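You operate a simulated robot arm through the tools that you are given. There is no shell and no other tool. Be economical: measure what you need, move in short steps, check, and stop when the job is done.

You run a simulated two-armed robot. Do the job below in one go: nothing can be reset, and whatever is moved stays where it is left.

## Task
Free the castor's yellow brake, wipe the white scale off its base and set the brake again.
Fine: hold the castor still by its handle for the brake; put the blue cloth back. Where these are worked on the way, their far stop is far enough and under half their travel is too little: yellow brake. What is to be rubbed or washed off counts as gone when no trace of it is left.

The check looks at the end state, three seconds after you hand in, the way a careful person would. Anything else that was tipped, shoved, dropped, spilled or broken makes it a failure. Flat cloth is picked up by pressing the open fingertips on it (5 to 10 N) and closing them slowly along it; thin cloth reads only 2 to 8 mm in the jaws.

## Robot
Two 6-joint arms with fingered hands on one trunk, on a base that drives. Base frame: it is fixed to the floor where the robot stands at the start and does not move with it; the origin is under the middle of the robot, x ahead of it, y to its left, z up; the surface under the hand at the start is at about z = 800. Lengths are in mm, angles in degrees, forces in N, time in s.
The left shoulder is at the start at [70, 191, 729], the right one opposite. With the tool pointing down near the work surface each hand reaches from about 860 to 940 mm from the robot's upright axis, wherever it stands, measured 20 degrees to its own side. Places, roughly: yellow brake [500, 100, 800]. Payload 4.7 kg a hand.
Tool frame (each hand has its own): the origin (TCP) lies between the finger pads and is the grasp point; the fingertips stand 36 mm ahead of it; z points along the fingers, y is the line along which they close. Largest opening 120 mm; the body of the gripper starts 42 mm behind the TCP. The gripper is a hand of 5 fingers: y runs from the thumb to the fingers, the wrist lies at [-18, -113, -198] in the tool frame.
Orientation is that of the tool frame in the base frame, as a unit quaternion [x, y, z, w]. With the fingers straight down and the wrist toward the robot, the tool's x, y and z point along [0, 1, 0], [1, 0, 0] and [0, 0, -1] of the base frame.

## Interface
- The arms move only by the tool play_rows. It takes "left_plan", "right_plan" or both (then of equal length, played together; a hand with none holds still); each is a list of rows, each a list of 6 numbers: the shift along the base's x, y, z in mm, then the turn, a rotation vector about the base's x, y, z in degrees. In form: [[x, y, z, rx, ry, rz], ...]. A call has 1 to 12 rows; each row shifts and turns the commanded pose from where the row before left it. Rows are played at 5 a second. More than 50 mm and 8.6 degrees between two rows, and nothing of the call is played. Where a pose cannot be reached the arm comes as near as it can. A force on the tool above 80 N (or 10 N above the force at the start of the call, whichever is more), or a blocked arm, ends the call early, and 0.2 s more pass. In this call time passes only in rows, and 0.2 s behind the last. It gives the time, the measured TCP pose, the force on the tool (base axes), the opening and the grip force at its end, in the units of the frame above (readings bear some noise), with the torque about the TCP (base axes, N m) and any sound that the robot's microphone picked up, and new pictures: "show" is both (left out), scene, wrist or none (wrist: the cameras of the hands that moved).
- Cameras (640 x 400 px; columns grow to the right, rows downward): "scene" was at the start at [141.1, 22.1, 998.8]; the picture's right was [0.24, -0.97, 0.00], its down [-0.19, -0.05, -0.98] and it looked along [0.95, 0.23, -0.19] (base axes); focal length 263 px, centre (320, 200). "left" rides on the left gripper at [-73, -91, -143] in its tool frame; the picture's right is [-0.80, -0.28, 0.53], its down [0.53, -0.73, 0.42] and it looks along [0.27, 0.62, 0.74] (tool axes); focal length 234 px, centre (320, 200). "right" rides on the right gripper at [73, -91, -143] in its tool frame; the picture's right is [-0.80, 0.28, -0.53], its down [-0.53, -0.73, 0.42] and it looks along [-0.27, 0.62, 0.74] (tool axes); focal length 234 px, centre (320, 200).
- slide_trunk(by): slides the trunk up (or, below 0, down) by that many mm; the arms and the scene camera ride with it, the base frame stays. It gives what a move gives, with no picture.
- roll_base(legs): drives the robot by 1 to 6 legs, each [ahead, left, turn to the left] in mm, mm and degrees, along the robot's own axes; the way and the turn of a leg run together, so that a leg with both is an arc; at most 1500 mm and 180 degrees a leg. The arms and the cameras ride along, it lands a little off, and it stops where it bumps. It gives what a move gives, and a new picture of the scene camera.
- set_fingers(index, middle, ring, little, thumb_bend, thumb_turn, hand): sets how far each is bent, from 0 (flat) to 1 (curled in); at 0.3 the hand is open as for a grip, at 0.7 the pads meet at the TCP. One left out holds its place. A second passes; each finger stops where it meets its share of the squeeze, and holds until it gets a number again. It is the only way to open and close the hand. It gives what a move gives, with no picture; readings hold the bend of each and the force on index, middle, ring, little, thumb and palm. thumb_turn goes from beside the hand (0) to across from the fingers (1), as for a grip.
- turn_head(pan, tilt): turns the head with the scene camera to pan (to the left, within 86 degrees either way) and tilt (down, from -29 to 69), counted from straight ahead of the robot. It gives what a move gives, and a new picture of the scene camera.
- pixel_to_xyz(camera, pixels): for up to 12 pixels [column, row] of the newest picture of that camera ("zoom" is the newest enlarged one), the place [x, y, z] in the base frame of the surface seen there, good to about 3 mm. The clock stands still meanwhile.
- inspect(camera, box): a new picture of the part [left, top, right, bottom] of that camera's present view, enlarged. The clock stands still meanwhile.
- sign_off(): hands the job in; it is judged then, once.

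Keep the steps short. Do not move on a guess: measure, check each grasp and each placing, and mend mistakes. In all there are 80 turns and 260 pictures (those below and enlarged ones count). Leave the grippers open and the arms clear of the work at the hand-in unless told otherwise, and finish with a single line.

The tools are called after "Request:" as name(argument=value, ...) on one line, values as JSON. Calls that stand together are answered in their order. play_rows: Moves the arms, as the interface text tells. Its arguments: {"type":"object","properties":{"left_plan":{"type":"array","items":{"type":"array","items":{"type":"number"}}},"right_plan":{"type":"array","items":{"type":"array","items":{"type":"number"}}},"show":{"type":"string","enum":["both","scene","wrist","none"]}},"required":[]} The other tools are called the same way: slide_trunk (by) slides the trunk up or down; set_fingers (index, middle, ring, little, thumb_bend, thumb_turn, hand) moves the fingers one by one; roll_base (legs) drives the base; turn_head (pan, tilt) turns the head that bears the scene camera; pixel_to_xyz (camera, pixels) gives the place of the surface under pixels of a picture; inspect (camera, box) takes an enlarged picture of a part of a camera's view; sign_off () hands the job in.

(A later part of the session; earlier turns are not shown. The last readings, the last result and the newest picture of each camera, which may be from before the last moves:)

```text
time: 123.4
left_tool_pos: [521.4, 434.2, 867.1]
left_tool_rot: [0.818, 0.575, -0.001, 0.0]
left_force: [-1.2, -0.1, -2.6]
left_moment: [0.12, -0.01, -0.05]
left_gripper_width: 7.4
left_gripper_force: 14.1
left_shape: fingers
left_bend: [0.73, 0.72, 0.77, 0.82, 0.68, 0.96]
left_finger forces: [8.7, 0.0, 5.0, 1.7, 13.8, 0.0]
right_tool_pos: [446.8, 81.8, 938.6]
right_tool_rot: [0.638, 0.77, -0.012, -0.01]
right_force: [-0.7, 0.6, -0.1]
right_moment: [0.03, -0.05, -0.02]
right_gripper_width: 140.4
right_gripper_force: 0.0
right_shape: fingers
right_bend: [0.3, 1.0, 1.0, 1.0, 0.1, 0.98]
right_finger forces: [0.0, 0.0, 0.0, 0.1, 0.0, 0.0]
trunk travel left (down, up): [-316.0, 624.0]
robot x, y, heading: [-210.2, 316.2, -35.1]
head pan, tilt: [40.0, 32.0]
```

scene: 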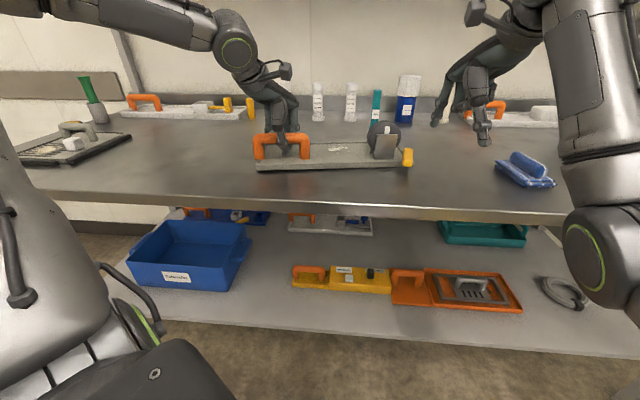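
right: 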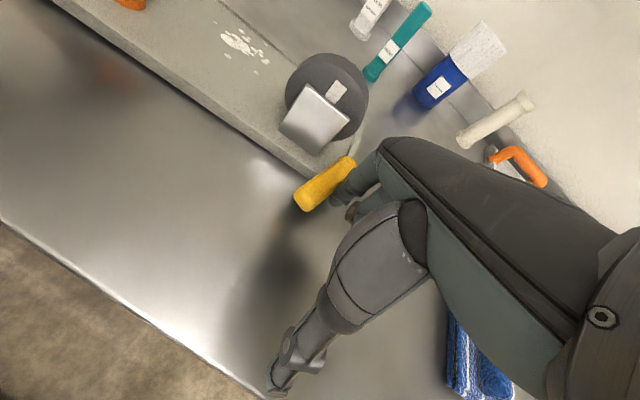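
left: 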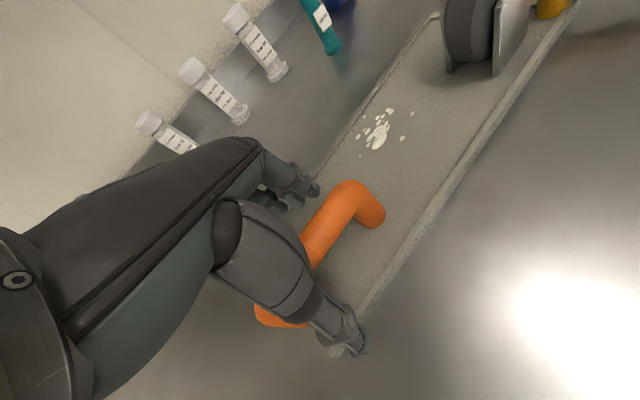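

The lever now stands at about -111° to the plate, against -70° before: 41° of travel, ended by a firm stop. The brake is free. Next I'll release the handle, raise both hands high and drive so the right arm can reach both the cloth and the scale.

Request:
set_fingers(hand="left", index=0.3, middle=0.3, ring=0.3, little=0.3, thumb_bend=0.3)

Request:
play_rows(left_plan=[[0, 0, 30, 0, 0, 0], [0, 0, 40, 0, 0, 0], [0, 0, 45, 0, 0, 0], [0, 0, 45, 0, 0, 0], [0, 0, 45, 0, 0, 0]], right_plan=[[0, -20, 20, 0, 0, 0], [0, -20, 20, 0, 0, 0], [0, -20, 20, 0, 0, 0], [0, 0, 25, 0, 0, 0], [0, 0, 25, 0, 0, 0]], show="none")

Request:
set_fingers(hand="right", index=0.3, middle=0.3, ring=0.3, little=0.3, thumb_bend=0.3)

Request:
roll_base(legs=[[0, 0, 35]])

```text
time: 124.4
left_tool_pos: [522.1, 434.1, 865.9]
left_tool_rot: [0.818, 0.575, -0.001, 0.002]
left_force: [-0.3, 0.3, 0.3]
left_moment: [0.02, 0.02, 0.01]
left_gripper_width: 121.6
left_gripper_force: 0.1
left_shape: fingers
left_bend: [0.3, 0.3, 0.3, 0.3, 0.3, 0.97]
left_finger forces: [0.0, 0.0, 0.0, 0.1, 0.0, 0.0]
right_tool_pos: [447.2, 81.2, 937.1]
right_tool_rot: [0.638, 0.769, -0.013, -0.011]
right_force: [-0.5, 0.2, 0.7]
right_moment: [0.01, 0.01, -0.02]
right_gripper_width: 140.7
right_gripper_force: 0.1
right_shape: fingers
right_bend: [0.3, 1.0, 1.0, 1.0, 0.1, 0.98]
right_finger forces: [0.0, 0.0, 0.1, 0.0, 0.1, 0.0]
trunk travel left (down, up): [-316.0, 624.0]
robot x, y, heading: [-208.8, 313.9, -35.1]
head pan, tilt: [40.0, 32.0]
```

```text
time: 125.6
left_tool_pos: [512.1, 454.3, 1062.7]
left_tool_rot: [0.818, 0.575, 0.0, 0.002]
left_force: [-0.2, 0.9, -0.3]
left_moment: [-0.02, 0.0, 0.0]
left_gripper_width: 121.8
left_gripper_force: 0.2
left_shape: fingers
left_bend: [0.3, 0.3, 0.3, 0.3, 0.3, 0.97]
left_finger forces: [0.0, 0.0, 0.0, 0.0, 0.0, 0.0]
left hand out of reach, approached as far as the arm can: row 5
right_tool_pos: [446.2, 23.5, 1047.7]
right_tool_rot: [0.638, 0.77, -0.013, -0.009]
right_force: [0.2, -0.3, 0.1]
right_moment: [0.0, -0.06, -0.06]
right_gripper_width: 140.6
right_gripper_force: 0.1
right_shape: fingers
right_bend: [0.3, 1.0, 1.0, 1.0, 0.1, 0.98]
right_finger forces: [0.0, 0.0, 0.0, 0.0, 0.1, 0.0]
trunk travel left (down, up): [-316.0, 624.0]
robot x, y, heading: [-208.7, 317.2, -34.8]
head pan, tilt: [40.0, 32.0]
```

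```text
time: 126.6
left_tool_pos: [512.8, 453.6, 1061.7]
left_tool_rot: [0.818, 0.575, -0.001, 0.001]
left_force: [-0.1, -0.5, -0.2]
left_moment: [0.01, 0.01, -0.01]
left_gripper_width: 121.8
left_gripper_force: 0.0
left_shape: fingers
left_bend: [0.3, 0.3, 0.3, 0.3, 0.3, 0.97]
left_finger forces: [0.0, 0.0, 0.0, 0.0, 0.1, 0.0]
right_tool_pos: [447.1, 21.8, 1046.0]
right_tool_rot: [0.639, 0.769, -0.013, -0.011]
right_force: [0.2, 0.2, 0.7]
right_moment: [0.02, -0.01, 0.0]
right_gripper_width: 122.6
right_gripper_force: 0.2
right_shape: fingers
right_bend: [0.3, 0.3, 0.3, 0.3, 0.3, 0.98]
right_finger forces: [0.0, 0.0, 0.1, 0.0, 0.1, 0.0]
trunk travel left (down, up): [-316.0, 624.0]
robot x, y, heading: [-211.0, 314.2, -34.8]
head pan, tilt: [40.0, 32.0]
```

```text
time: 128.8
left_tool_pos: [304.5, 845.1, 1061.1]
left_tool_rot: [0.607, 0.794, 0.0, 0.001]
left_force: [-0.2, -0.9, 0.8]
left_moment: [-0.04, -0.06, 0.02]
left_gripper_width: 122.1
left_gripper_force: 0.0
left_shape: fingers
left_bend: [0.3, 0.3, 0.3, 0.3, 0.3, 0.97]
left_finger forces: [0.0, 0.0, 0.1, 0.0, 0.0, 0.1]
right_tool_pos: [497.4, 454.4, 1047.3]
right_tool_rot: [0.379, 0.925, -0.016, -0.005]
right_force: [-0.9, 0.7, -0.1]
right_moment: [-0.05, -0.03, 0.0]
right_gripper_width: 122.3
right_gripper_force: 0.0
right_shape: fingers
right_bend: [0.3, 0.3, 0.3, 0.3, 0.3, 0.98]
right_finger forces: [0.0, 0.1, 0.0, 0.0, 0.1, 0.0]
trunk travel left (down, up): [-316.0, 624.0]
robot x, y, heading: [-214.1, 316.9, -0.0]
head pan, tilt: [40.0, 32.0]
```

scene: 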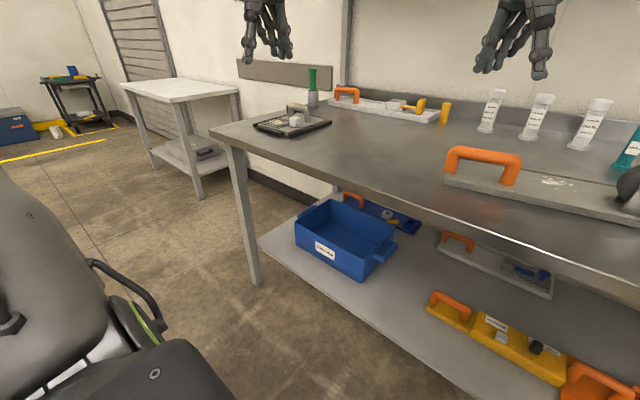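

To grip the cloth's roll crosswise I need yaw near -76°, which the right arm manages best with the robot at -35°. I'll turn back and bring the right hand above the cloth while turning it.

Request:
roll_base(legs=[[0, 0, -35]])

Request:
play_rows(right_plan=[[3, -12, -5, 0, 0, -8], [3, -12, -5, 0, 0, -8], [3, -12, -5, 0, 0, -8], [3, -12, -5, 0, 0, -8], [3, -12, -5, 0, 0, -8], [3, -12, -5, 0, 0, -8], [4, -12, -5, 0, 0, -8], [4, -12, -5, 0, 0, -8], [4, -12, -5, 0, 0, -8], [4, -12, -5, 0, 0, -8], [4, -12, -5, 0, 0, -6]], show="wrist")

Request:
turn_head(pan=22, tilt=30)

```text
time: 130.9
left_tool_pos: [513.6, 453.5, 1062.4]
left_tool_rot: [0.818, 0.575, 0.0, 0.002]
left_force: [-0.1, 0.0, -0.2]
left_moment: [0.0, -0.02, -0.01]
left_gripper_width: 122.0
left_gripper_force: 0.1
left_shape: fingers
left_bend: [0.3, 0.3, 0.3, 0.3, 0.3, 0.97]
left_finger forces: [0.0, 0.0, 0.0, 0.1, 0.0, 0.1]
right_tool_pos: [447.9, 22.0, 1046.4]
right_tool_rot: [0.639, 0.769, -0.013, -0.011]
right_force: [0.7, -1.1, -0.8]
right_moment: [-0.01, -0.02, 0.0]
right_gripper_width: 122.6
right_gripper_force: 0.0
right_shape: fingers
right_bend: [0.3, 0.3, 0.3, 0.3, 0.3, 0.98]
right_finger forces: [0.0, 0.0, 0.0, 0.0, 0.0, 0.0]
trunk travel left (down, up): [-316.0, 624.0]
robot x, y, heading: [-210.8, 320.1, -34.7]
head pan, tilt: [40.0, 32.0]
```

scene: 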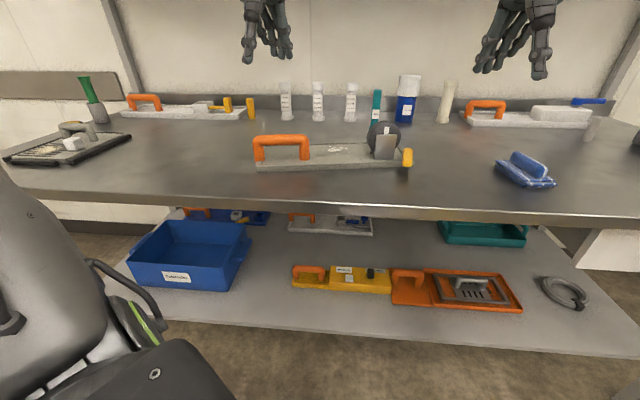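

```text
time: 133.3
left_tool_pos: [515.1, 452.7, 1061.2]
left_tool_rot: [0.818, 0.575, -0.001, 0.001]
left_force: [0.6, 0.0, 0.1]
left_moment: [0.0, 0.06, -0.02]
left_gripper_width: 122.1
left_gripper_force: 0.0
left_shape: fingers
left_bend: [0.3, 0.3, 0.3, 0.3, 0.3, 0.97]
left_finger forces: [0.0, 0.1, 0.1, 0.1, 0.0, 0.0]
right_tool_pos: [446.0, -114.0, 974.6]
right_tool_rot: [0.992, 0.125, -0.003, -0.016]
right_force: [0.4, -0.4, -0.2]
right_moment: [-0.02, -0.02, -0.01]
right_gripper_width: 122.8
right_gripper_force: 0.1
right_shape: fingers
right_bend: [0.3, 0.3, 0.3, 0.3, 0.3, 0.98]
right_finger forces: [0.0, 0.0, 0.1, 0.0, 0.0, 0.1]
right hand out of reach, approached as far as the arm can: row 8, 9, 10, 11
trunk travel left (down, up): [-316.0, 624.0]
robot x, y, heading: [-211.8, 315.2, -34.8]
head pan, tilt: [40.0, 32.0]
```

right: 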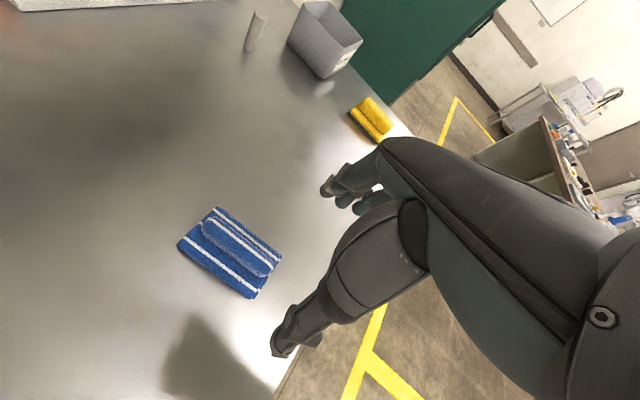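

```text
time: 134.1
left_tool_pos: [513.6, 453.4, 1061.6]
left_tool_rot: [0.818, 0.575, -0.001, 0.001]
left_force: [0.7, 0.0, 0.2]
left_moment: [0.04, 0.03, -0.01]
left_gripper_width: 121.9
left_gripper_force: 0.0
left_shape: fingers
left_bend: [0.3, 0.3, 0.3, 0.3, 0.3, 0.97]
left_finger forces: [0.0, 0.0, 0.0, 0.0, 0.1, 0.0]
right_tool_pos: [446.8, -114.5, 976.8]
right_tool_rot: [0.992, 0.127, -0.003, -0.017]
right_force: [0.6, -1.4, 0.0]
right_moment: [0.02, -0.03, 0.02]
right_gripper_width: 122.4
right_gripper_force: 0.0
right_shape: fingers
right_bend: [0.3, 0.3, 0.3, 0.3, 0.3, 0.98]
right_finger forces: [0.0, 0.1, 0.1, 0.0, 0.1, 0.0]
trunk travel left (down, up): [-316.0, 624.0]
robot x, y, heading: [-212.0, 318.0, -34.8]
head pan, tilt: [22.0, 30.0]
5 turns are left
```

scene: 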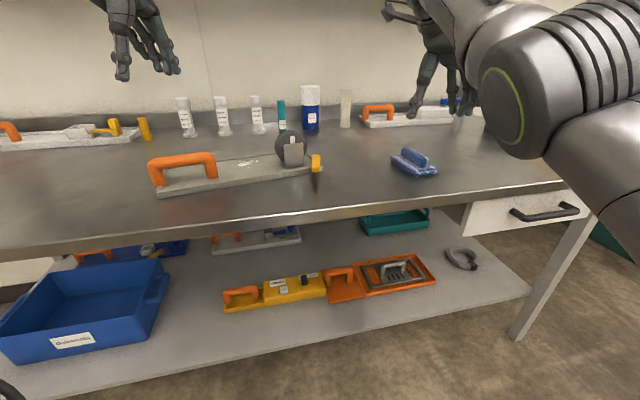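

Only 5 turns are left, so I'll chain steps. The roll is at [487,-112], top z 848, and the yaw already matches. I'll part-close, go down and forward around the roll, grip it, lift, and drive so the cloth ends up over the scale at [593,315].

Request:
set_fingers(hand="right", index=0.48, middle=0.48, ring=0.48, little=0.48, thumb_bend=0.48)

Request:
play_rows(right_plan=[[0, 0, -40, 0, 0, 0], [0, 0, -35, 0, 0, 0], [14, 0.7, 0, 0, 0, 0], [14, 0.7, 0, 0, 0, 0], [13, 0.7, 0, 0, 0, 0], [0, 0, -25, 0, 0, 0], [0, 0, -25, 0, 0, 0], [0, 0, -13, 0, 0, 0]], show="wrist")

Request:
set_fingers(hand="right", index=0.78, middle=0.78, ring=0.78, little=0.78, thumb_bend=0.78)

Request:
play_rows(right_plan=[[0, 0, 25, 0, 0, 0], [0, 0, 30, 0, 0, 0], [0, 0, 35, 0, 0, 0], [0, 0, 35, 0, 0, 0]], show="both")

Request:
roll_base(legs=[[0, 0, 35], [-14, -52, 0]])

Request:
play_rows(right_plan=[[0, 0, 0, 0, 0, 0]], show="wrist")

```text
time: 135.1
left_tool_pos: [513.8, 454.1, 1061.4]
left_tool_rot: [0.818, 0.575, -0.001, 0.001]
left_force: [0.3, 0.0, 0.8]
left_moment: [-0.04, -0.01, -0.02]
left_gripper_width: 122.3
left_gripper_force: 0.1
left_shape: fingers
left_bend: [0.3, 0.3, 0.3, 0.3, 0.3, 0.97]
left_finger forces: [0.0, 0.1, 0.1, 0.0, 0.1, 0.0]
right_tool_pos: [446.4, -113.6, 976.7]
right_tool_rot: [0.992, 0.128, -0.003, -0.015]
right_force: [0.0, -0.3, 0.3]
right_moment: [0.01, -0.02, -0.01]
right_gripper_width: 69.8
right_gripper_force: 0.1
right_shape: fingers
right_bend: [0.48, 0.48, 0.48, 0.48, 0.48, 0.98]
right_finger forces: [0.1, 0.1, 0.0, 0.1, 0.0, 0.0]
trunk travel left (down, up): [-316.0, 624.0]
robot x, y, heading: [-215.4, 316.9, -34.9]
head pan, tilt: [22.0, 30.0]
```

```text
time: 136.9
left_tool_pos: [514.1, 454.6, 1061.6]
left_tool_rot: [0.818, 0.575, -0.001, 0.002]
left_force: [0.4, 0.4, -0.2]
left_moment: [-0.02, 0.01, 0.01]
left_gripper_width: 121.9
left_gripper_force: 0.1
left_shape: fingers
left_bend: [0.3, 0.3, 0.3, 0.3, 0.3, 0.97]
left_finger forces: [0.0, 0.1, 0.0, 0.1, 0.0, 0.1]
right_tool_pos: [490.2, -114.3, 842.4]
right_tool_rot: [0.992, 0.127, -0.003, -0.017]
right_force: [-1.2, 0.5, 2.4]
right_moment: [-0.1, 0.03, -0.05]
right_gripper_width: 73.1
right_gripper_force: 1.6
right_shape: fingers
right_bend: [0.47, 0.48, 0.48, 0.48, 0.47, 0.98]
right_finger forces: [1.6, 1.4, 0.0, 0.1, 1.1, 0.0]
right hand out of reach, approached as far as the arm can: row 1, 2, 3, 4, 5, 6, 7, 8
trunk travel left (down, up): [-316.0, 624.0]
robot x, y, heading: [-212.9, 317.0, -35.0]
head pan, tilt: [22.0, 30.0]
```

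right: 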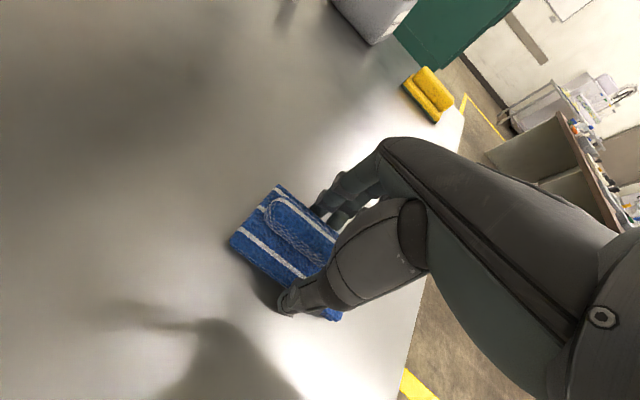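

```text
time: 137.9
left_tool_pos: [514.2, 453.4, 1062.3]
left_tool_rot: [0.818, 0.575, 0.0, 0.003]
left_force: [-0.9, 0.0, -0.1]
left_moment: [0.0, 0.02, -0.01]
left_gripper_width: 122.0
left_gripper_force: 0.1
left_shape: fingers
left_bend: [0.3, 0.3, 0.3, 0.3, 0.3, 0.97]
left_finger forces: [0.0, 0.0, 0.0, 0.1, 0.0, 0.0]
right_tool_pos: [490.7, -114.4, 842.5]
right_tool_rot: [0.992, 0.127, -0.004, -0.017]
right_force: [0.5, -1.4, 1.4]
right_moment: [0.02, -0.06, -0.05]
right_gripper_width: 70.4
right_gripper_force: 22.6
right_shape: fingers
right_bend: [0.52, 0.57, 0.62, 0.78, 0.47, 0.94]
right_finger forces: [9.6, 6.5, 6.6, 0.2, 22.1, 0.0]
trunk travel left (down, up): [-316.0, 624.0]
robot x, y, heading: [-209.2, 316.9, -34.7]
head pan, tilt: [22.0, 30.0]
```

```text
time: 138.9
left_tool_pos: [513.2, 454.3, 1061.5]
left_tool_rot: [0.818, 0.575, -0.001, 0.002]
left_force: [-0.1, 0.1, -0.5]
left_moment: [-0.07, -0.03, 0.01]
left_gripper_width: 122.2
left_gripper_force: 0.2
left_shape: fingers
left_bend: [0.3, 0.3, 0.3, 0.3, 0.3, 0.97]
left_finger forces: [0.0, 0.0, 0.1, 0.1, 0.0, 0.1]
right_tool_pos: [453.0, -114.8, 957.0]
right_tool_rot: [0.992, 0.128, -0.003, -0.016]
right_force: [-0.3, 0.6, -0.5]
right_moment: [-0.02, 0.0, 0.01]
right_gripper_width: 70.2
right_gripper_force: 21.4
right_shape: fingers
right_bend: [0.52, 0.57, 0.63, 0.78, 0.47, 0.94]
right_finger forces: [8.5, 6.4, 6.9, 0.1, 22.0, 0.0]
right hand out of reach, approached as far as the arm can: row 1, 2, 3, 4
trunk travel left (down, up): [-316.0, 624.0]
robot x, y, heading: [-214.9, 315.3, -34.5]
head pan, tilt: [22.0, 30.0]
```

scene: 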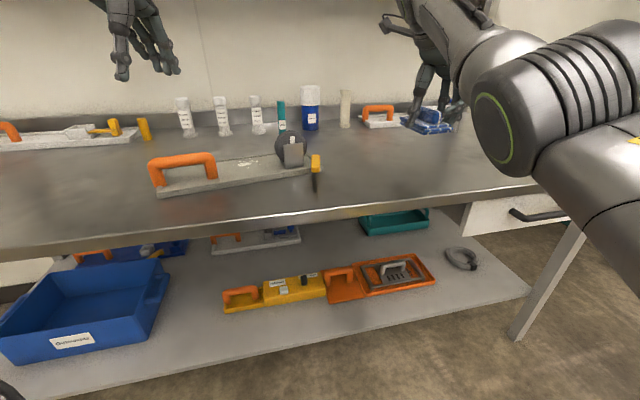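
right: 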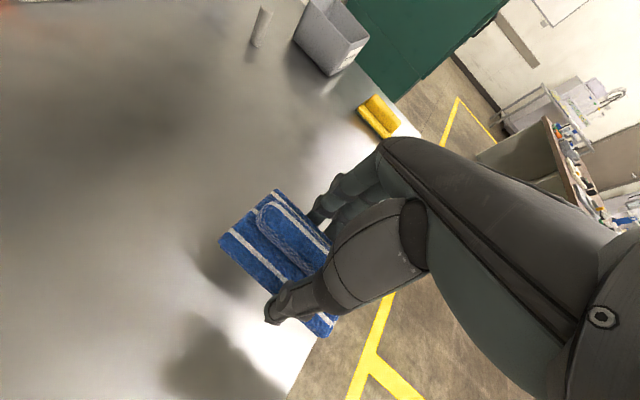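

```text
time: 141.6
left_tool_pos: [288.8, 792.1, 1063.1]
left_tool_rot: [0.606, 0.796, 0.0, 0.001]
left_force: [0.0, -1.1, 0.0]
left_moment: [0.06, -0.01, 0.02]
left_gripper_width: 122.0
left_gripper_force: 0.0
left_shape: fingers
left_bend: [0.3, 0.3, 0.3, 0.3, 0.3, 0.97]
left_finger forces: [0.1, 0.1, 0.0, 0.0, 0.0, 0.0]
right_tool_pos: [566.0, 293.8, 957.9]
right_tool_rot: [0.907, 0.42, -0.007, -0.015]
right_force: [-0.9, -0.1, 0.0]
right_moment: [0.04, 0.02, 0.0]
right_gripper_width: 70.5
right_gripper_force: 22.2
right_shape: fingers
right_bend: [0.52, 0.57, 0.63, 0.78, 0.47, 0.94]
right_finger forces: [8.3, 6.4, 7.0, 0.1, 21.9, 0.0]
trunk travel left (down, up): [-316.0, 624.0]
robot x, y, heading: [-224.8, 267.2, 0.2]
head pan, tilt: [22.0, 30.0]
```

scene: 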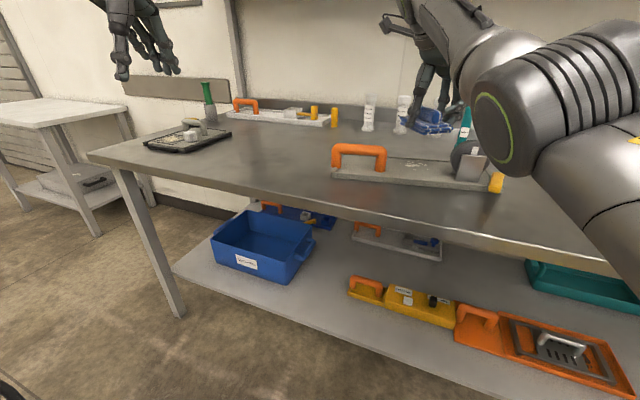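

```text
time: 142.0
left_tool_pos: [288.5, 794.2, 1061.7]
left_tool_rot: [0.606, 0.795, 0.0, 0.002]
left_force: [0.2, 0.5, -0.4]
left_moment: [0.0, -0.02, 0.0]
left_gripper_width: 122.1
left_gripper_force: 0.1
left_shape: fingers
left_bend: [0.3, 0.3, 0.3, 0.3, 0.3, 0.97]
left_finger forces: [0.0, 0.0, 0.0, 0.0, 0.0, 0.0]
right_tool_pos: [567.1, 294.8, 956.6]
right_tool_rot: [0.907, 0.42, -0.008, -0.014]
right_force: [-0.1, -0.5, -1.0]
right_moment: [0.02, -0.03, -0.02]
right_gripper_width: 70.3
right_gripper_force: 21.5
right_shape: fingers
right_bend: [0.52, 0.57, 0.63, 0.78, 0.47, 0.94]
right_finger forces: [8.4, 6.3, 6.9, 0.2, 21.9, 0.0]
trunk travel left (down, up): [-316.0, 624.0]
robot x, y, heading: [-225.0, 263.5, 0.4]
head pan, tilt: [22.0, 30.0]
4 turns are left
```

right: 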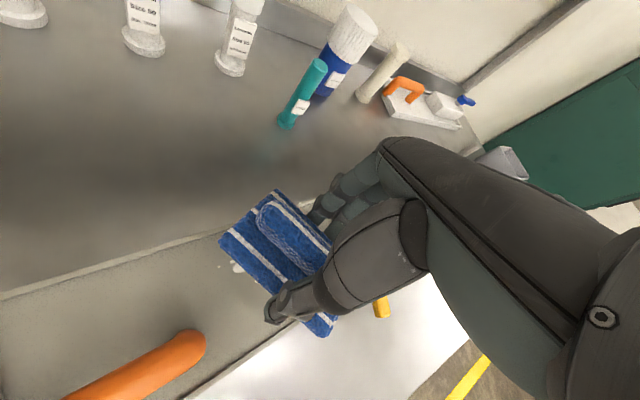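

The cloth is held firmly (22 N) and hangs right over the scale. I'll drive 40 mm forward for reach margin, lower until it rests on the plate, rub back and forth in many overlapping strokes, lift, and look.

Request:
roll_base(legs=[[40, 0, 0]])

Request:
play_rows(right_plan=[[0, 10, -5, 0, 0, 0], [0, 10, -10, 0, 0, 0], [-4, 2, -15, 0, 0, 0], [-4, 0, -15, 0, 0, 0], [-4, 0, -15, 0, 0, 0], [0, 0, -15, 0, 0, 0], [0, 0, -15, 0, 0, 0], [0, 0, -7, 0, 0, 0], [0, 0, -6, 0, 0, 0], [0, 0, -5, 0, 0, 0], [0, 0, -3, 0, 0, 0]], show="wrist")

Request:
play_rows(right_plan=[[15, 0, 0, 0, 0, 0], [0, 14, 0, 0, 0, 0], [-30, 0, 0, 0, 0, 0], [0, -10, 0, 0, 0, 0], [30, 0, 0, 0, 0, 0], [0, -10, 0, 0, 0, 0], [-30, 0, 0, 0, 0, 0], [0, -10, 0, 0, 0, 0], [30, 0, 0, 0, 0, 0], [0, 10, 0, 0, 0, 0], [-30, 0, 0, 0, 0, 0], [15, 6, 0, 0, 0, 0]], show="none")

Request:
play_rows(right_plan=[[0, 18, -1, 0, 0, 0], [0, -36, 0, 0, 0, 0], [12, 0, 0, 0, 0, 0], [0, 36, 0, 0, 0, 0], [-24, 0, 0, 0, 0, 0], [0, -36, 0, 0, 0, 0], [12, 0, -1, 0, 0, 0], [0, 36, 0, 0, 0, 0], [20, -18, 0, 0, 0, 0], [-40, 0, 0, 0, 0, 0], [20, 15, 0, 0, 0, 0], [0, -30, 0, 0, 0, 0]], show="none")

Request:
play_rows(right_plan=[[0, 15, 25, 0, 0, 0], [0, 0, 35, 0, 0, 0], [0, 0, 35, 0, 0, 0]], show="wrist")

Request:
turn_head(pan=5, tilt=30)

Request:
inspect(camera="scene", box=[220, 80, 460, 230])

```text
time: 142.9
left_tool_pos: [330.9, 793.7, 1061.6]
left_tool_rot: [0.607, 0.795, 0.0, 0.001]
left_force: [0.1, -0.1, -0.2]
left_moment: [0.03, 0.03, 0.01]
left_gripper_width: 122.1
left_gripper_force: 0.0
left_shape: fingers
left_bend: [0.3, 0.3, 0.3, 0.3, 0.3, 0.97]
left_finger forces: [0.0, 0.1, 0.0, 0.1, 0.1, 0.0]
right_tool_pos: [609.8, 295.8, 954.7]
right_tool_rot: [0.908, 0.419, -0.008, -0.014]
right_force: [0.8, 0.7, -1.6]
right_moment: [-0.03, 0.06, -0.02]
right_gripper_width: 70.2
right_gripper_force: 21.4
right_shape: fingers
right_bend: [0.52, 0.57, 0.63, 0.78, 0.47, 0.94]
right_finger forces: [8.4, 6.4, 6.8, 0.1, 21.9, 0.1]
trunk travel left (down, up): [-316.0, 624.0]
robot x, y, heading: [-182.2, 264.9, 0.2]
head pan, tilt: [22.0, 30.0]
```

scene: 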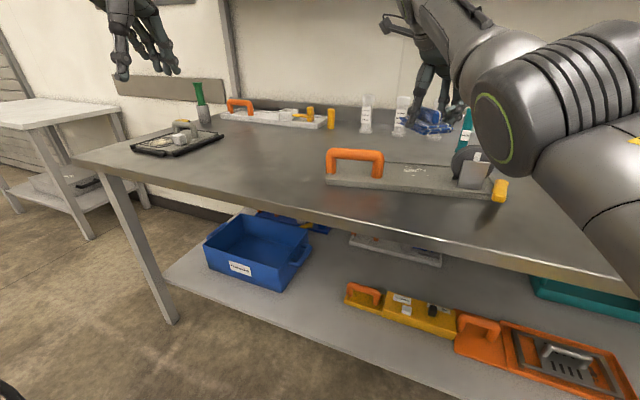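

```text
time: 145.3
left_tool_pos: [326.7, 793.4, 1064.8]
left_tool_rot: [0.607, 0.794, 0.001, 0.003]
left_force: [0.3, -0.1, 0.0]
left_moment: [0.01, 0.03, 0.03]
left_gripper_width: 122.0
left_gripper_force: 0.1
left_shape: fingers
left_bend: [0.3, 0.3, 0.3, 0.3, 0.3, 0.97]
left_finger forces: [0.0, 0.0, 0.0, 0.0, 0.0, 0.0]
right_tool_pos: [599.5, 316.8, 852.0]
right_tool_rot: [0.908, 0.42, -0.001, -0.013]
right_force: [7.3, -3.4, 32.7]
right_moment: [0.42, -0.11, 0.08]
right_gripper_width: 70.4
right_gripper_force: 30.3
right_shape: fingers
right_bend: [0.52, 0.57, 0.63, 0.78, 0.47, 0.94]
right_finger forces: [21.4, 8.2, 7.8, 1.3, 22.7, 0.1]
right hand out of reach, approached as far as the arm can: row 2, 5, 7
trunk travel left (down, up): [-316.0, 624.0]
robot x, y, heading: [-182.3, 264.8, 0.2]
head pan, tilt: [22.0, 30.0]
```

right: 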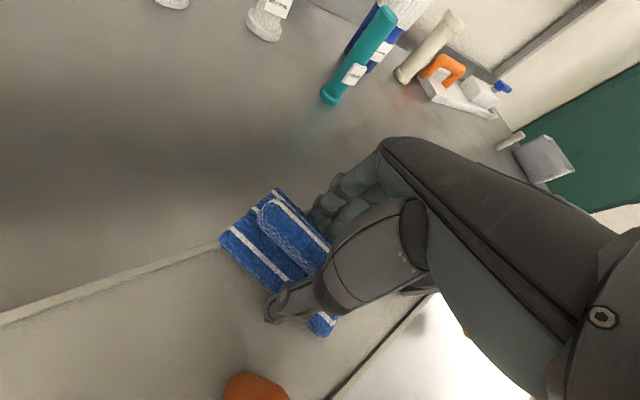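

```text
time: 147.9
left_tool_pos: [328.0, 792.8, 1063.0]
left_tool_rot: [0.607, 0.795, 0.001, 0.003]
left_force: [-0.6, 0.9, 0.3]
left_moment: [-0.06, 0.0, -0.03]
left_gripper_width: 122.2
left_gripper_force: 0.0
left_shape: fingers
left_bend: [0.3, 0.3, 0.3, 0.3, 0.3, 0.97]
left_finger forces: [0.0, 0.1, 0.0, 0.0, 0.1, 0.0]
right_tool_pos: [615.6, 326.4, 846.4]
right_tool_rot: [0.908, 0.42, -0.008, -0.015]
right_force: [-7.1, -5.2, 18.7]
right_moment: [-0.16, 0.43, 0.07]
right_gripper_width: 71.7
right_gripper_force: 27.8
right_shape: fingers
right_bend: [0.52, 0.58, 0.63, 0.78, 0.46, 0.94]
right_finger forces: [7.9, 7.4, 11.6, 0.1, 27.8, 0.0]
right hand out of reach, approached as far as the arm can: row 3, 4, 7, 8
trunk travel left (down, up): [-316.0, 624.0]
robot x, y, heading: [-180.7, 264.2, 0.0]
head pan, tilt: [22.0, 30.0]
```

```text
time: 150.0
left_tool_pos: [329.3, 794.3, 1061.7]
left_tool_rot: [0.607, 0.795, 0.0, 0.002]
left_force: [0.7, 0.4, 0.5]
left_moment: [-0.01, 0.06, -0.01]
left_gripper_width: 121.6
left_gripper_force: 0.0
left_shape: fingers
left_bend: [0.3, 0.3, 0.3, 0.3, 0.3, 0.98]
left_finger forces: [0.1, 0.0, 0.0, 0.0, 0.0, 0.0]
right_tool_pos: [625.8, 314.7, 845.9]
right_tool_rot: [0.912, 0.411, -0.011, -0.008]
right_force: [-4.1, 2.7, 25.3]
right_moment: [1.16, 1.05, -0.07]
right_gripper_width: 73.3
right_gripper_force: 27.5
right_shape: fingers
right_bend: [0.54, 0.59, 0.66, 0.78, 0.45, 0.92]
right_finger forces: [6.0, 5.1, 6.6, 0.1, 37.9, 0.1]
right hand out of reach, approached as far as the arm can: row 4, 6
trunk travel left (down, up): [-316.0, 624.0]
robot x, y, heading: [-184.9, 265.8, 0.2]
head pan, tilt: [22.0, 30.0]
stopped in row 10 (right hand): the force on the tool passed its limit at 115 N (the readings are from after the stop); the commanded pose is now the measured one
```

```text
time: 150.8
left_tool_pos: [329.2, 795.0, 1061.9]
left_tool_rot: [0.606, 0.795, 0.0, 0.001]
left_force: [0.1, 0.6, -0.7]
left_moment: [-0.02, -0.01, -0.03]
left_gripper_width: 122.0
left_gripper_force: 0.1
left_shape: fingers
left_bend: [0.3, 0.3, 0.3, 0.3, 0.3, 0.98]
left_finger forces: [0.1, 0.0, 0.0, 0.0, 0.0, 0.1]
right_tool_pos: [607.1, 312.1, 913.7]
right_tool_rot: [0.912, 0.41, -0.017, -0.008]
right_force: [-0.8, 0.1, -0.7]
right_moment: [0.01, -0.02, 0.01]
right_gripper_width: 71.3
right_gripper_force: 23.3
right_shape: fingers
right_bend: [0.53, 0.58, 0.64, 0.78, 0.46, 0.93]
right_finger forces: [8.0, 7.2, 7.2, 0.2, 23.0, 0.1]
right hand out of reach, approached as far as the arm can: row 1, 2, 3
trunk travel left (down, up): [-316.0, 624.0]
robot x, y, heading: [-186.2, 265.4, 0.3]
head pan, tilt: [22.0, 30.0]
```

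right: 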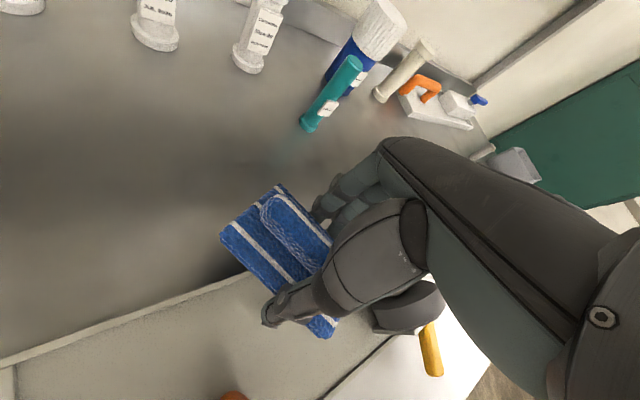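

```text
time: 151.6
left_tool_pos: [329.3, 795.4, 1061.7]
left_tool_rot: [0.606, 0.795, 0.0, 0.001]
left_force: [-0.6, 0.7, 0.7]
left_moment: [-0.03, 0.01, 0.01]
left_gripper_width: 122.0
left_gripper_force: 0.1
left_shape: fingers
left_bend: [0.3, 0.3, 0.3, 0.3, 0.3, 0.98]
left_finger forces: [0.1, 0.0, 0.0, 0.1, 0.1, 0.1]
right_tool_pos: [607.4, 314.6, 915.4]
right_tool_rot: [0.912, 0.41, -0.016, -0.009]
right_force: [-0.5, -0.6, -0.4]
right_moment: [0.0, 0.01, 0.0]
right_gripper_width: 71.8
right_gripper_force: 22.9
right_shape: fingers
right_bend: [0.53, 0.58, 0.64, 0.78, 0.46, 0.93]
right_finger forces: [8.0, 7.2, 7.4, 0.2, 23.1, 0.0]
trunk travel left (down, up): [-316.0, 624.0]
robot x, y, heading: [-187.4, 262.2, 0.4]
head pan, tilt: [5.0, 30.0]
```

scene: 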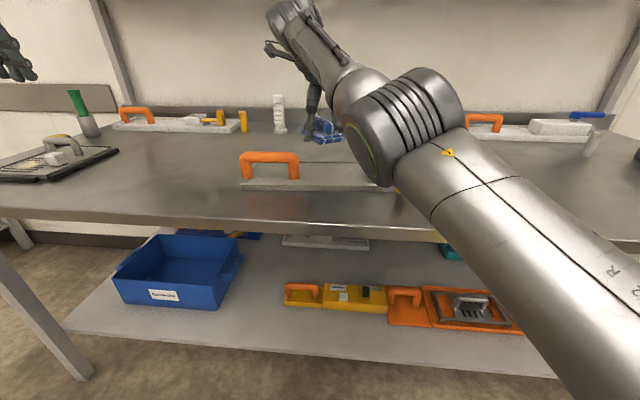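

```text
2.67 times, centred on (340, 155) of scene
3 turns are left
```

zoom: 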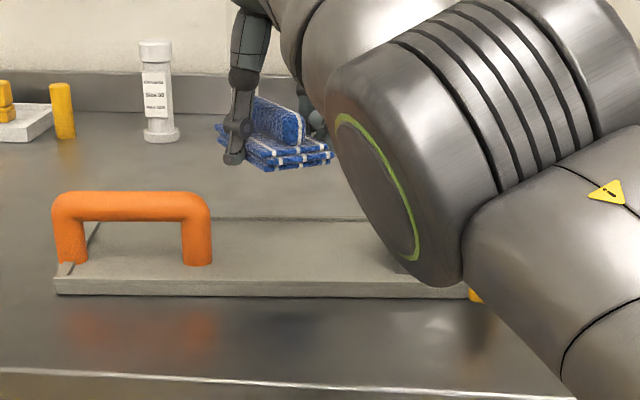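

The visible plate where the scale was is now clean. Next I'll carry the cloth back high over the castor, set it down where it lay at [490,-114], release and rise. Then I'll return the base to the brake position with the right hand turned and its index finger ready.

Request:
play_rows(right_plan=[[0, 0, 25, 0, 0, 0], [0, 0, 25, 0, 0, 0]], show="none")

Request:
roll_base(legs=[[0, 0, -35.4], [-39, 7, 0]])

Request:
play_rows(right_plan=[[13, 0, -35, 0, 0, 0], [13, 0, -35, 0, 0, 0], [12, 0, -30, 0, 0, 0], [0, 0, -8, 0, 0, 0], [0, 0, -6, 0, 0, 0], [0, 0, -4, 0, 0, 0]], show="wrist")

Request:
set_fingers(hand="right", index=0.42, middle=0.42, ring=0.42, little=0.42, thumb_bend=0.38)

Request:
play_rows(right_plan=[[0, 0, 15, 0, 0, 0], [0, 0, 25, 0, 0, 0], [0, 0, 35, 0, 0, 0], [0, 0, 35, 0, 0, 0]], show="wrist")

Request:
play_rows(right_plan=[[0, 12, 8, 0, 0, 8], [0, 12, 8, 0, 0, 8], [0, 12, 8, 0, 0, 8], [0, 12, 8, 0, 0, 8], [0, 12, 8, 0, 0, 8], [0, 12, 8, 0, 0, 8], [0, 12, 8, 0, 0, 8], [0, 12, 8, 0, 0, 8], [0, 12, 8, 0, 0, 8], [0, 12, 8, 0, 0, 8], [0, 12, 8, 0, 0, 7]], show="none")

Request:
set_fingers(hand="right", index=0.3, middle=1, ring=1, little=1, thumb_bend=0.1)

Request:
roll_base(legs=[[-14, 23, 0]])

Request:
turn_head(pan=40, tilt=32)

Request:
inspect(camera="scene", box=[240, 80, 480, 230])

Request:
pixel_to_xyz(camera="zoom", pixels=[[50, 152], [168, 152], [60, 155], [180, 155], [445, 186], [442, 210], [455, 192], [430, 190], [42, 236], [428, 228], [460, 200], [420, 180]])

```text
time: 152.2
left_tool_pos: [329.5, 794.7, 1060.3]
left_tool_rot: [0.606, 0.795, -0.001, 0.002]
left_force: [0.3, -0.3, 0.0]
left_moment: [0.01, 0.03, 0.01]
left_gripper_width: 122.1
left_gripper_force: 0.1
left_shape: fingers
left_bend: [0.3, 0.3, 0.3, 0.3, 0.3, 0.98]
left_finger forces: [0.1, 0.1, 0.0, 0.1, 0.0, 0.0]
right_tool_pos: [594.3, 304.1, 957.5]
right_tool_rot: [0.912, 0.41, -0.016, -0.01]
right_force: [-0.1, -0.2, 0.3]
right_moment: [0.0, 0.03, 0.0]
right_gripper_width: 71.7
right_gripper_force: 23.2
right_shape: fingers
right_bend: [0.53, 0.58, 0.64, 0.78, 0.46, 0.93]
right_finger forces: [8.1, 7.2, 7.2, 0.1, 23.1, 0.0]
right hand out of reach, approached as far as the arm can: row 1, 2
trunk travel left (down, up): [-316.0, 624.0]
robot x, y, heading: [-182.1, 266.2, 0.3]
head pan, tilt: [5.0, 30.0]
```

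```text
time: 154.8
left_tool_pos: [515.1, 421.4, 1060.2]
left_tool_rot: [0.822, 0.57, -0.001, 0.001]
left_force: [-1.1, 0.4, 1.4]
left_moment: [-0.01, -0.02, -0.01]
left_gripper_width: 122.0
left_gripper_force: 0.0
left_shape: fingers
left_bend: [0.3, 0.3, 0.3, 0.3, 0.3, 0.98]
left_finger forces: [0.1, 0.0, 0.1, 0.1, 0.0, 0.0]
right_tool_pos: [443.1, -130.9, 960.3]
right_tool_rot: [0.994, 0.11, -0.012, -0.012]
right_force: [-0.4, -0.6, 1.4]
right_moment: [-0.02, -0.03, 0.03]
right_gripper_width: 71.8
right_gripper_force: 22.6
right_shape: fingers
right_bend: [0.53, 0.58, 0.64, 0.78, 0.46, 0.93]
right_finger forces: [8.1, 7.2, 7.3, 0.1, 23.0, 0.1]
trunk travel left (down, up): [-316.0, 624.0]
robot x, y, heading: [-213.3, 293.6, -35.6]
head pan, tilt: [5.0, 30.0]
```

scene: 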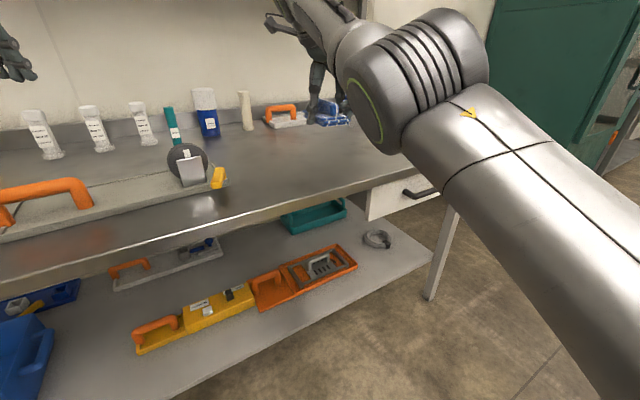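

```text
time: 156.2
left_tool_pos: [516.2, 420.9, 1061.7]
left_tool_rot: [0.821, 0.57, -0.001, 0.001]
left_force: [0.0, -0.2, 0.5]
left_moment: [0.0, -0.02, -0.03]
left_gripper_width: 121.9
left_gripper_force: 0.1
left_shape: fingers
left_bend: [0.3, 0.3, 0.3, 0.3, 0.3, 0.98]
left_finger forces: [0.0, 0.0, 0.0, 0.0, 0.0, 0.1]
right_tool_pos: [480.4, -133.4, 841.6]
right_tool_rot: [0.994, 0.11, -0.014, -0.014]
right_force: [-0.7, -0.4, 1.1]
right_moment: [-0.05, 0.01, -0.02]
right_gripper_width: 71.7
right_gripper_force: 23.5
right_shape: fingers
right_bend: [0.53, 0.58, 0.64, 0.78, 0.46, 0.93]
right_finger forces: [9.5, 7.3, 7.4, 0.1, 23.0, 0.0]
right hand out of reach, approached as far as the arm can: row 3
trunk travel left (down, up): [-316.0, 624.0]
robot x, y, heading: [-209.5, 291.5, -36.0]
head pan, tilt: [5.0, 30.0]
```

right: 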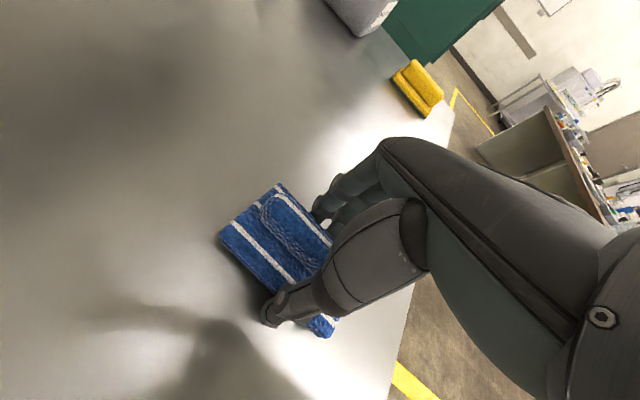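

```text
time: 157.2
left_tool_pos: [514.9, 420.8, 1061.7]
left_tool_rot: [0.821, 0.57, -0.001, 0.001]
left_force: [-0.6, 0.0, 1.4]
left_moment: [0.01, -0.03, -0.01]
left_gripper_width: 122.0
left_gripper_force: 0.1
left_shape: fingers
left_bend: [0.3, 0.3, 0.3, 0.3, 0.3, 0.98]
left_finger forces: [0.0, 0.0, 0.0, 0.1, 0.0, 0.0]
right_tool_pos: [480.4, -132.1, 841.5]
right_tool_rot: [0.994, 0.11, -0.013, -0.014]
right_force: [0.2, 0.4, 3.4]
right_moment: [-0.13, 0.0, 0.01]
right_gripper_width: 92.6
right_gripper_force: 1.7
right_shape: fingers
right_bend: [0.42, 0.42, 0.42, 0.42, 0.38, 0.97]
right_finger forces: [0.1, 3.2, 0.0, 0.1, 0.1, 0.0]
trunk travel left (down, up): [-316.0, 624.0]
robot x, y, heading: [-210.9, 291.1, -35.7]
head pan, tilt: [5.0, 30.0]
```

```text
time: 158.2
left_tool_pos: [514.5, 420.6, 1062.5]
left_tool_rot: [0.822, 0.57, -0.001, 0.002]
left_force: [0.3, 0.1, 0.0]
left_moment: [0.01, -0.03, 0.0]
left_gripper_width: 122.1
left_gripper_force: 0.1
left_shape: fingers
left_bend: [0.3, 0.3, 0.3, 0.3, 0.3, 0.98]
left_finger forces: [0.1, 0.0, 0.0, 0.0, 0.0, 0.1]
right_tool_pos: [453.0, -134.2, 932.6]
right_tool_rot: [0.994, 0.111, -0.013, -0.013]
right_force: [-0.5, -1.3, 0.3]
right_moment: [0.01, 0.01, 0.01]
right_gripper_width: 92.6
right_gripper_force: 0.1
right_shape: fingers
right_bend: [0.42, 0.42, 0.42, 0.42, 0.38, 0.97]
right_finger forces: [0.0, 0.0, 0.0, 0.0, 0.0, 0.1]
right hand out of reach, approached as far as the arm can: row 2, 3, 4
trunk travel left (down, up): [-316.0, 624.0]
robot x, y, heading: [-210.4, 294.4, -35.3]
head pan, tilt: [5.0, 30.0]
```

right: 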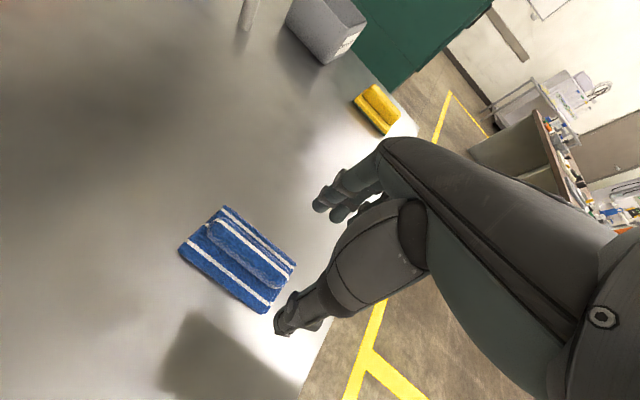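

```text
time: 160.7
left_tool_pos: [515.7, 420.1, 1061.2]
left_tool_rot: [0.822, 0.57, -0.001, 0.002]
left_force: [-0.1, 0.3, -0.6]
left_moment: [-0.01, 0.02, 0.02]
left_gripper_width: 122.0
left_gripper_force: 0.0
left_shape: fingers
left_bend: [0.3, 0.3, 0.3, 0.3, 0.3, 0.98]
left_finger forces: [0.1, 0.0, 0.1, 0.0, 0.1, 0.1]
right_tool_pos: [455.2, -1.2, 1019.5]
right_tool_rot: [0.644, 0.765, -0.019, -0.001]
right_force: [-0.4, -0.2, 1.1]
right_moment: [-0.01, 0.02, -0.03]
right_gripper_width: 92.6
right_gripper_force: 0.0
right_shape: fingers
right_bend: [0.42, 0.42, 0.42, 0.42, 0.38, 0.97]
right_finger forces: [0.1, 0.1, 0.1, 0.0, 0.0, 0.0]
trunk travel left (down, up): [-316.0, 624.0]
robot x, y, heading: [-212.0, 294.7, -35.6]
head pan, tilt: [5.0, 30.0]
```

```text
time: 161.7
left_tool_pos: [515.2, 420.3, 1062.3]
left_tool_rot: [0.821, 0.57, -0.001, 0.002]
left_force: [-0.1, -0.2, 0.2]
left_moment: [0.0, 0.0, -0.02]
left_gripper_width: 122.0
left_gripper_force: 0.0
left_shape: fingers
left_bend: [0.3, 0.3, 0.3, 0.3, 0.3, 0.98]
left_finger forces: [0.0, 0.0, 0.0, 0.0, 0.0, 0.0]
right_tool_pos: [454.5, -1.2, 1019.3]
right_tool_rot: [0.645, 0.764, -0.018, -0.002]
right_force: [0.8, -0.1, -0.6]
right_moment: [-0.01, 0.01, 0.01]
right_gripper_width: 140.6
right_gripper_force: 0.0
right_shape: fingers
right_bend: [0.3, 1.0, 1.0, 1.0, 0.1, 0.97]
right_finger forces: [0.0, 0.0, 0.1, 0.0, 0.0, 0.0]
trunk travel left (down, up): [-316.0, 624.0]
robot x, y, heading: [-209.9, 292.9, -35.4]
head pan, tilt: [5.0, 30.0]
```

```text
time: 162.5
left_tool_pos: [516.4, 446.8, 1061.6]
left_tool_rot: [0.822, 0.57, 0.0, 0.001]
left_force: [0.2, 1.0, -1.0]
left_moment: [-0.05, 0.02, -0.01]
left_gripper_width: 121.7
left_gripper_force: 0.0
left_shape: fingers
left_bend: [0.3, 0.3, 0.3, 0.3, 0.3, 0.98]
left_finger forces: [0.0, 0.0, 0.0, 0.0, 0.1, 0.0]
right_tool_pos: [455.7, 25.7, 1019.8]
right_tool_rot: [0.645, 0.764, -0.019, 0.0]
right_force: [0.1, -0.7, 0.5]
right_moment: [-0.03, -0.02, -0.04]
right_gripper_width: 140.4
right_gripper_force: 0.1
right_shape: fingers
right_bend: [0.3, 1.0, 1.0, 1.0, 0.1, 0.97]
right_finger forces: [0.1, 0.0, 0.0, 0.1, 0.1, 0.1]
trunk travel left (down, up): [-316.0, 624.0]
robot x, y, heading: [-209.3, 316.5, -35.8]
head pan, tilt: [5.0, 30.0]
```

scene: 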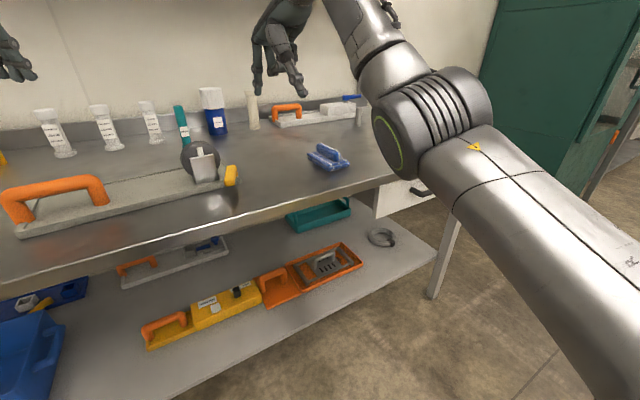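

```text
time: 163.5
left_tool_pos: [517.4, 446.6, 1061.4]
left_tool_rot: [0.821, 0.57, -0.001, 0.002]
left_force: [-0.2, -0.9, -0.2]
left_moment: [0.0, 0.03, -0.02]
left_gripper_width: 121.9
left_gripper_force: 0.0
left_shape: fingers
left_bend: [0.3, 0.3, 0.3, 0.3, 0.3, 0.98]
left_finger forces: [0.0, 0.0, 0.1, 0.1, 0.0, 0.0]
right_tool_pos: [455.7, 24.9, 1019.2]
right_tool_rot: [0.644, 0.765, -0.019, -0.001]
right_force: [-0.7, -0.5, 1.0]
right_moment: [0.0, 0.01, 0.01]
right_gripper_width: 140.7
right_gripper_force: 0.1
right_shape: fingers
right_bend: [0.3, 1.0, 1.0, 1.0, 0.1, 0.97]
right_finger forces: [0.0, 0.1, 0.1, 0.0, 0.0, 0.0]
trunk travel left (down, up): [-316.0, 624.0]
robot x, y, heading: [-211.7, 317.2, -35.7]
head pan, tilt: [40.0, 32.0]
```

scene: 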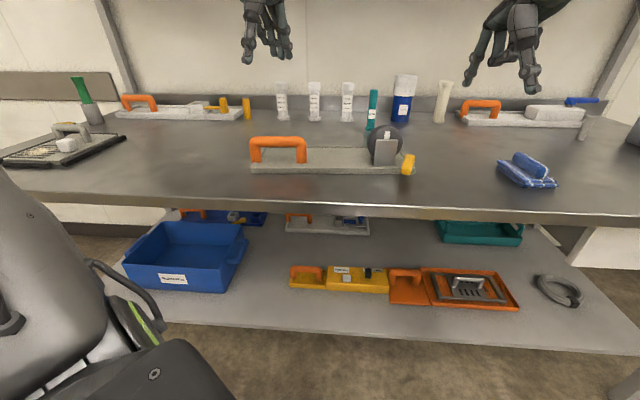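

```text
2.67 times, centred on (360, 155) of scene
```

zoom: 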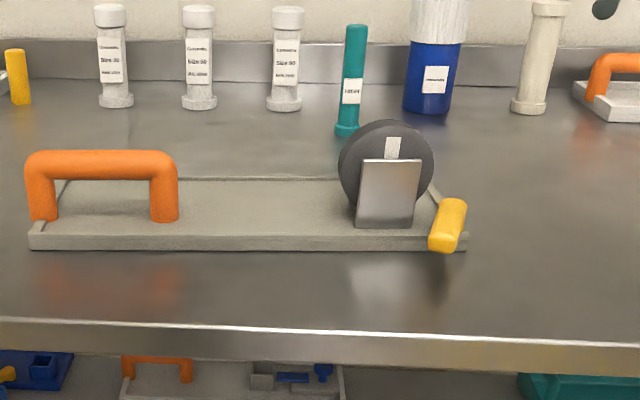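

```text
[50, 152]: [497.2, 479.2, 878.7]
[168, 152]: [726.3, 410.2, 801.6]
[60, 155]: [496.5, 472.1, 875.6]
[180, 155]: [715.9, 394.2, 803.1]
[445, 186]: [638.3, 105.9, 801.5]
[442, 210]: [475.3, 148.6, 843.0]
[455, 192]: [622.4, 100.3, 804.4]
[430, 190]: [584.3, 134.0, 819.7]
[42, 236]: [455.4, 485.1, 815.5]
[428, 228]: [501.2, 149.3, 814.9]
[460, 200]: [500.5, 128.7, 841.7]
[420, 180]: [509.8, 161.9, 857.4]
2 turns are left
```

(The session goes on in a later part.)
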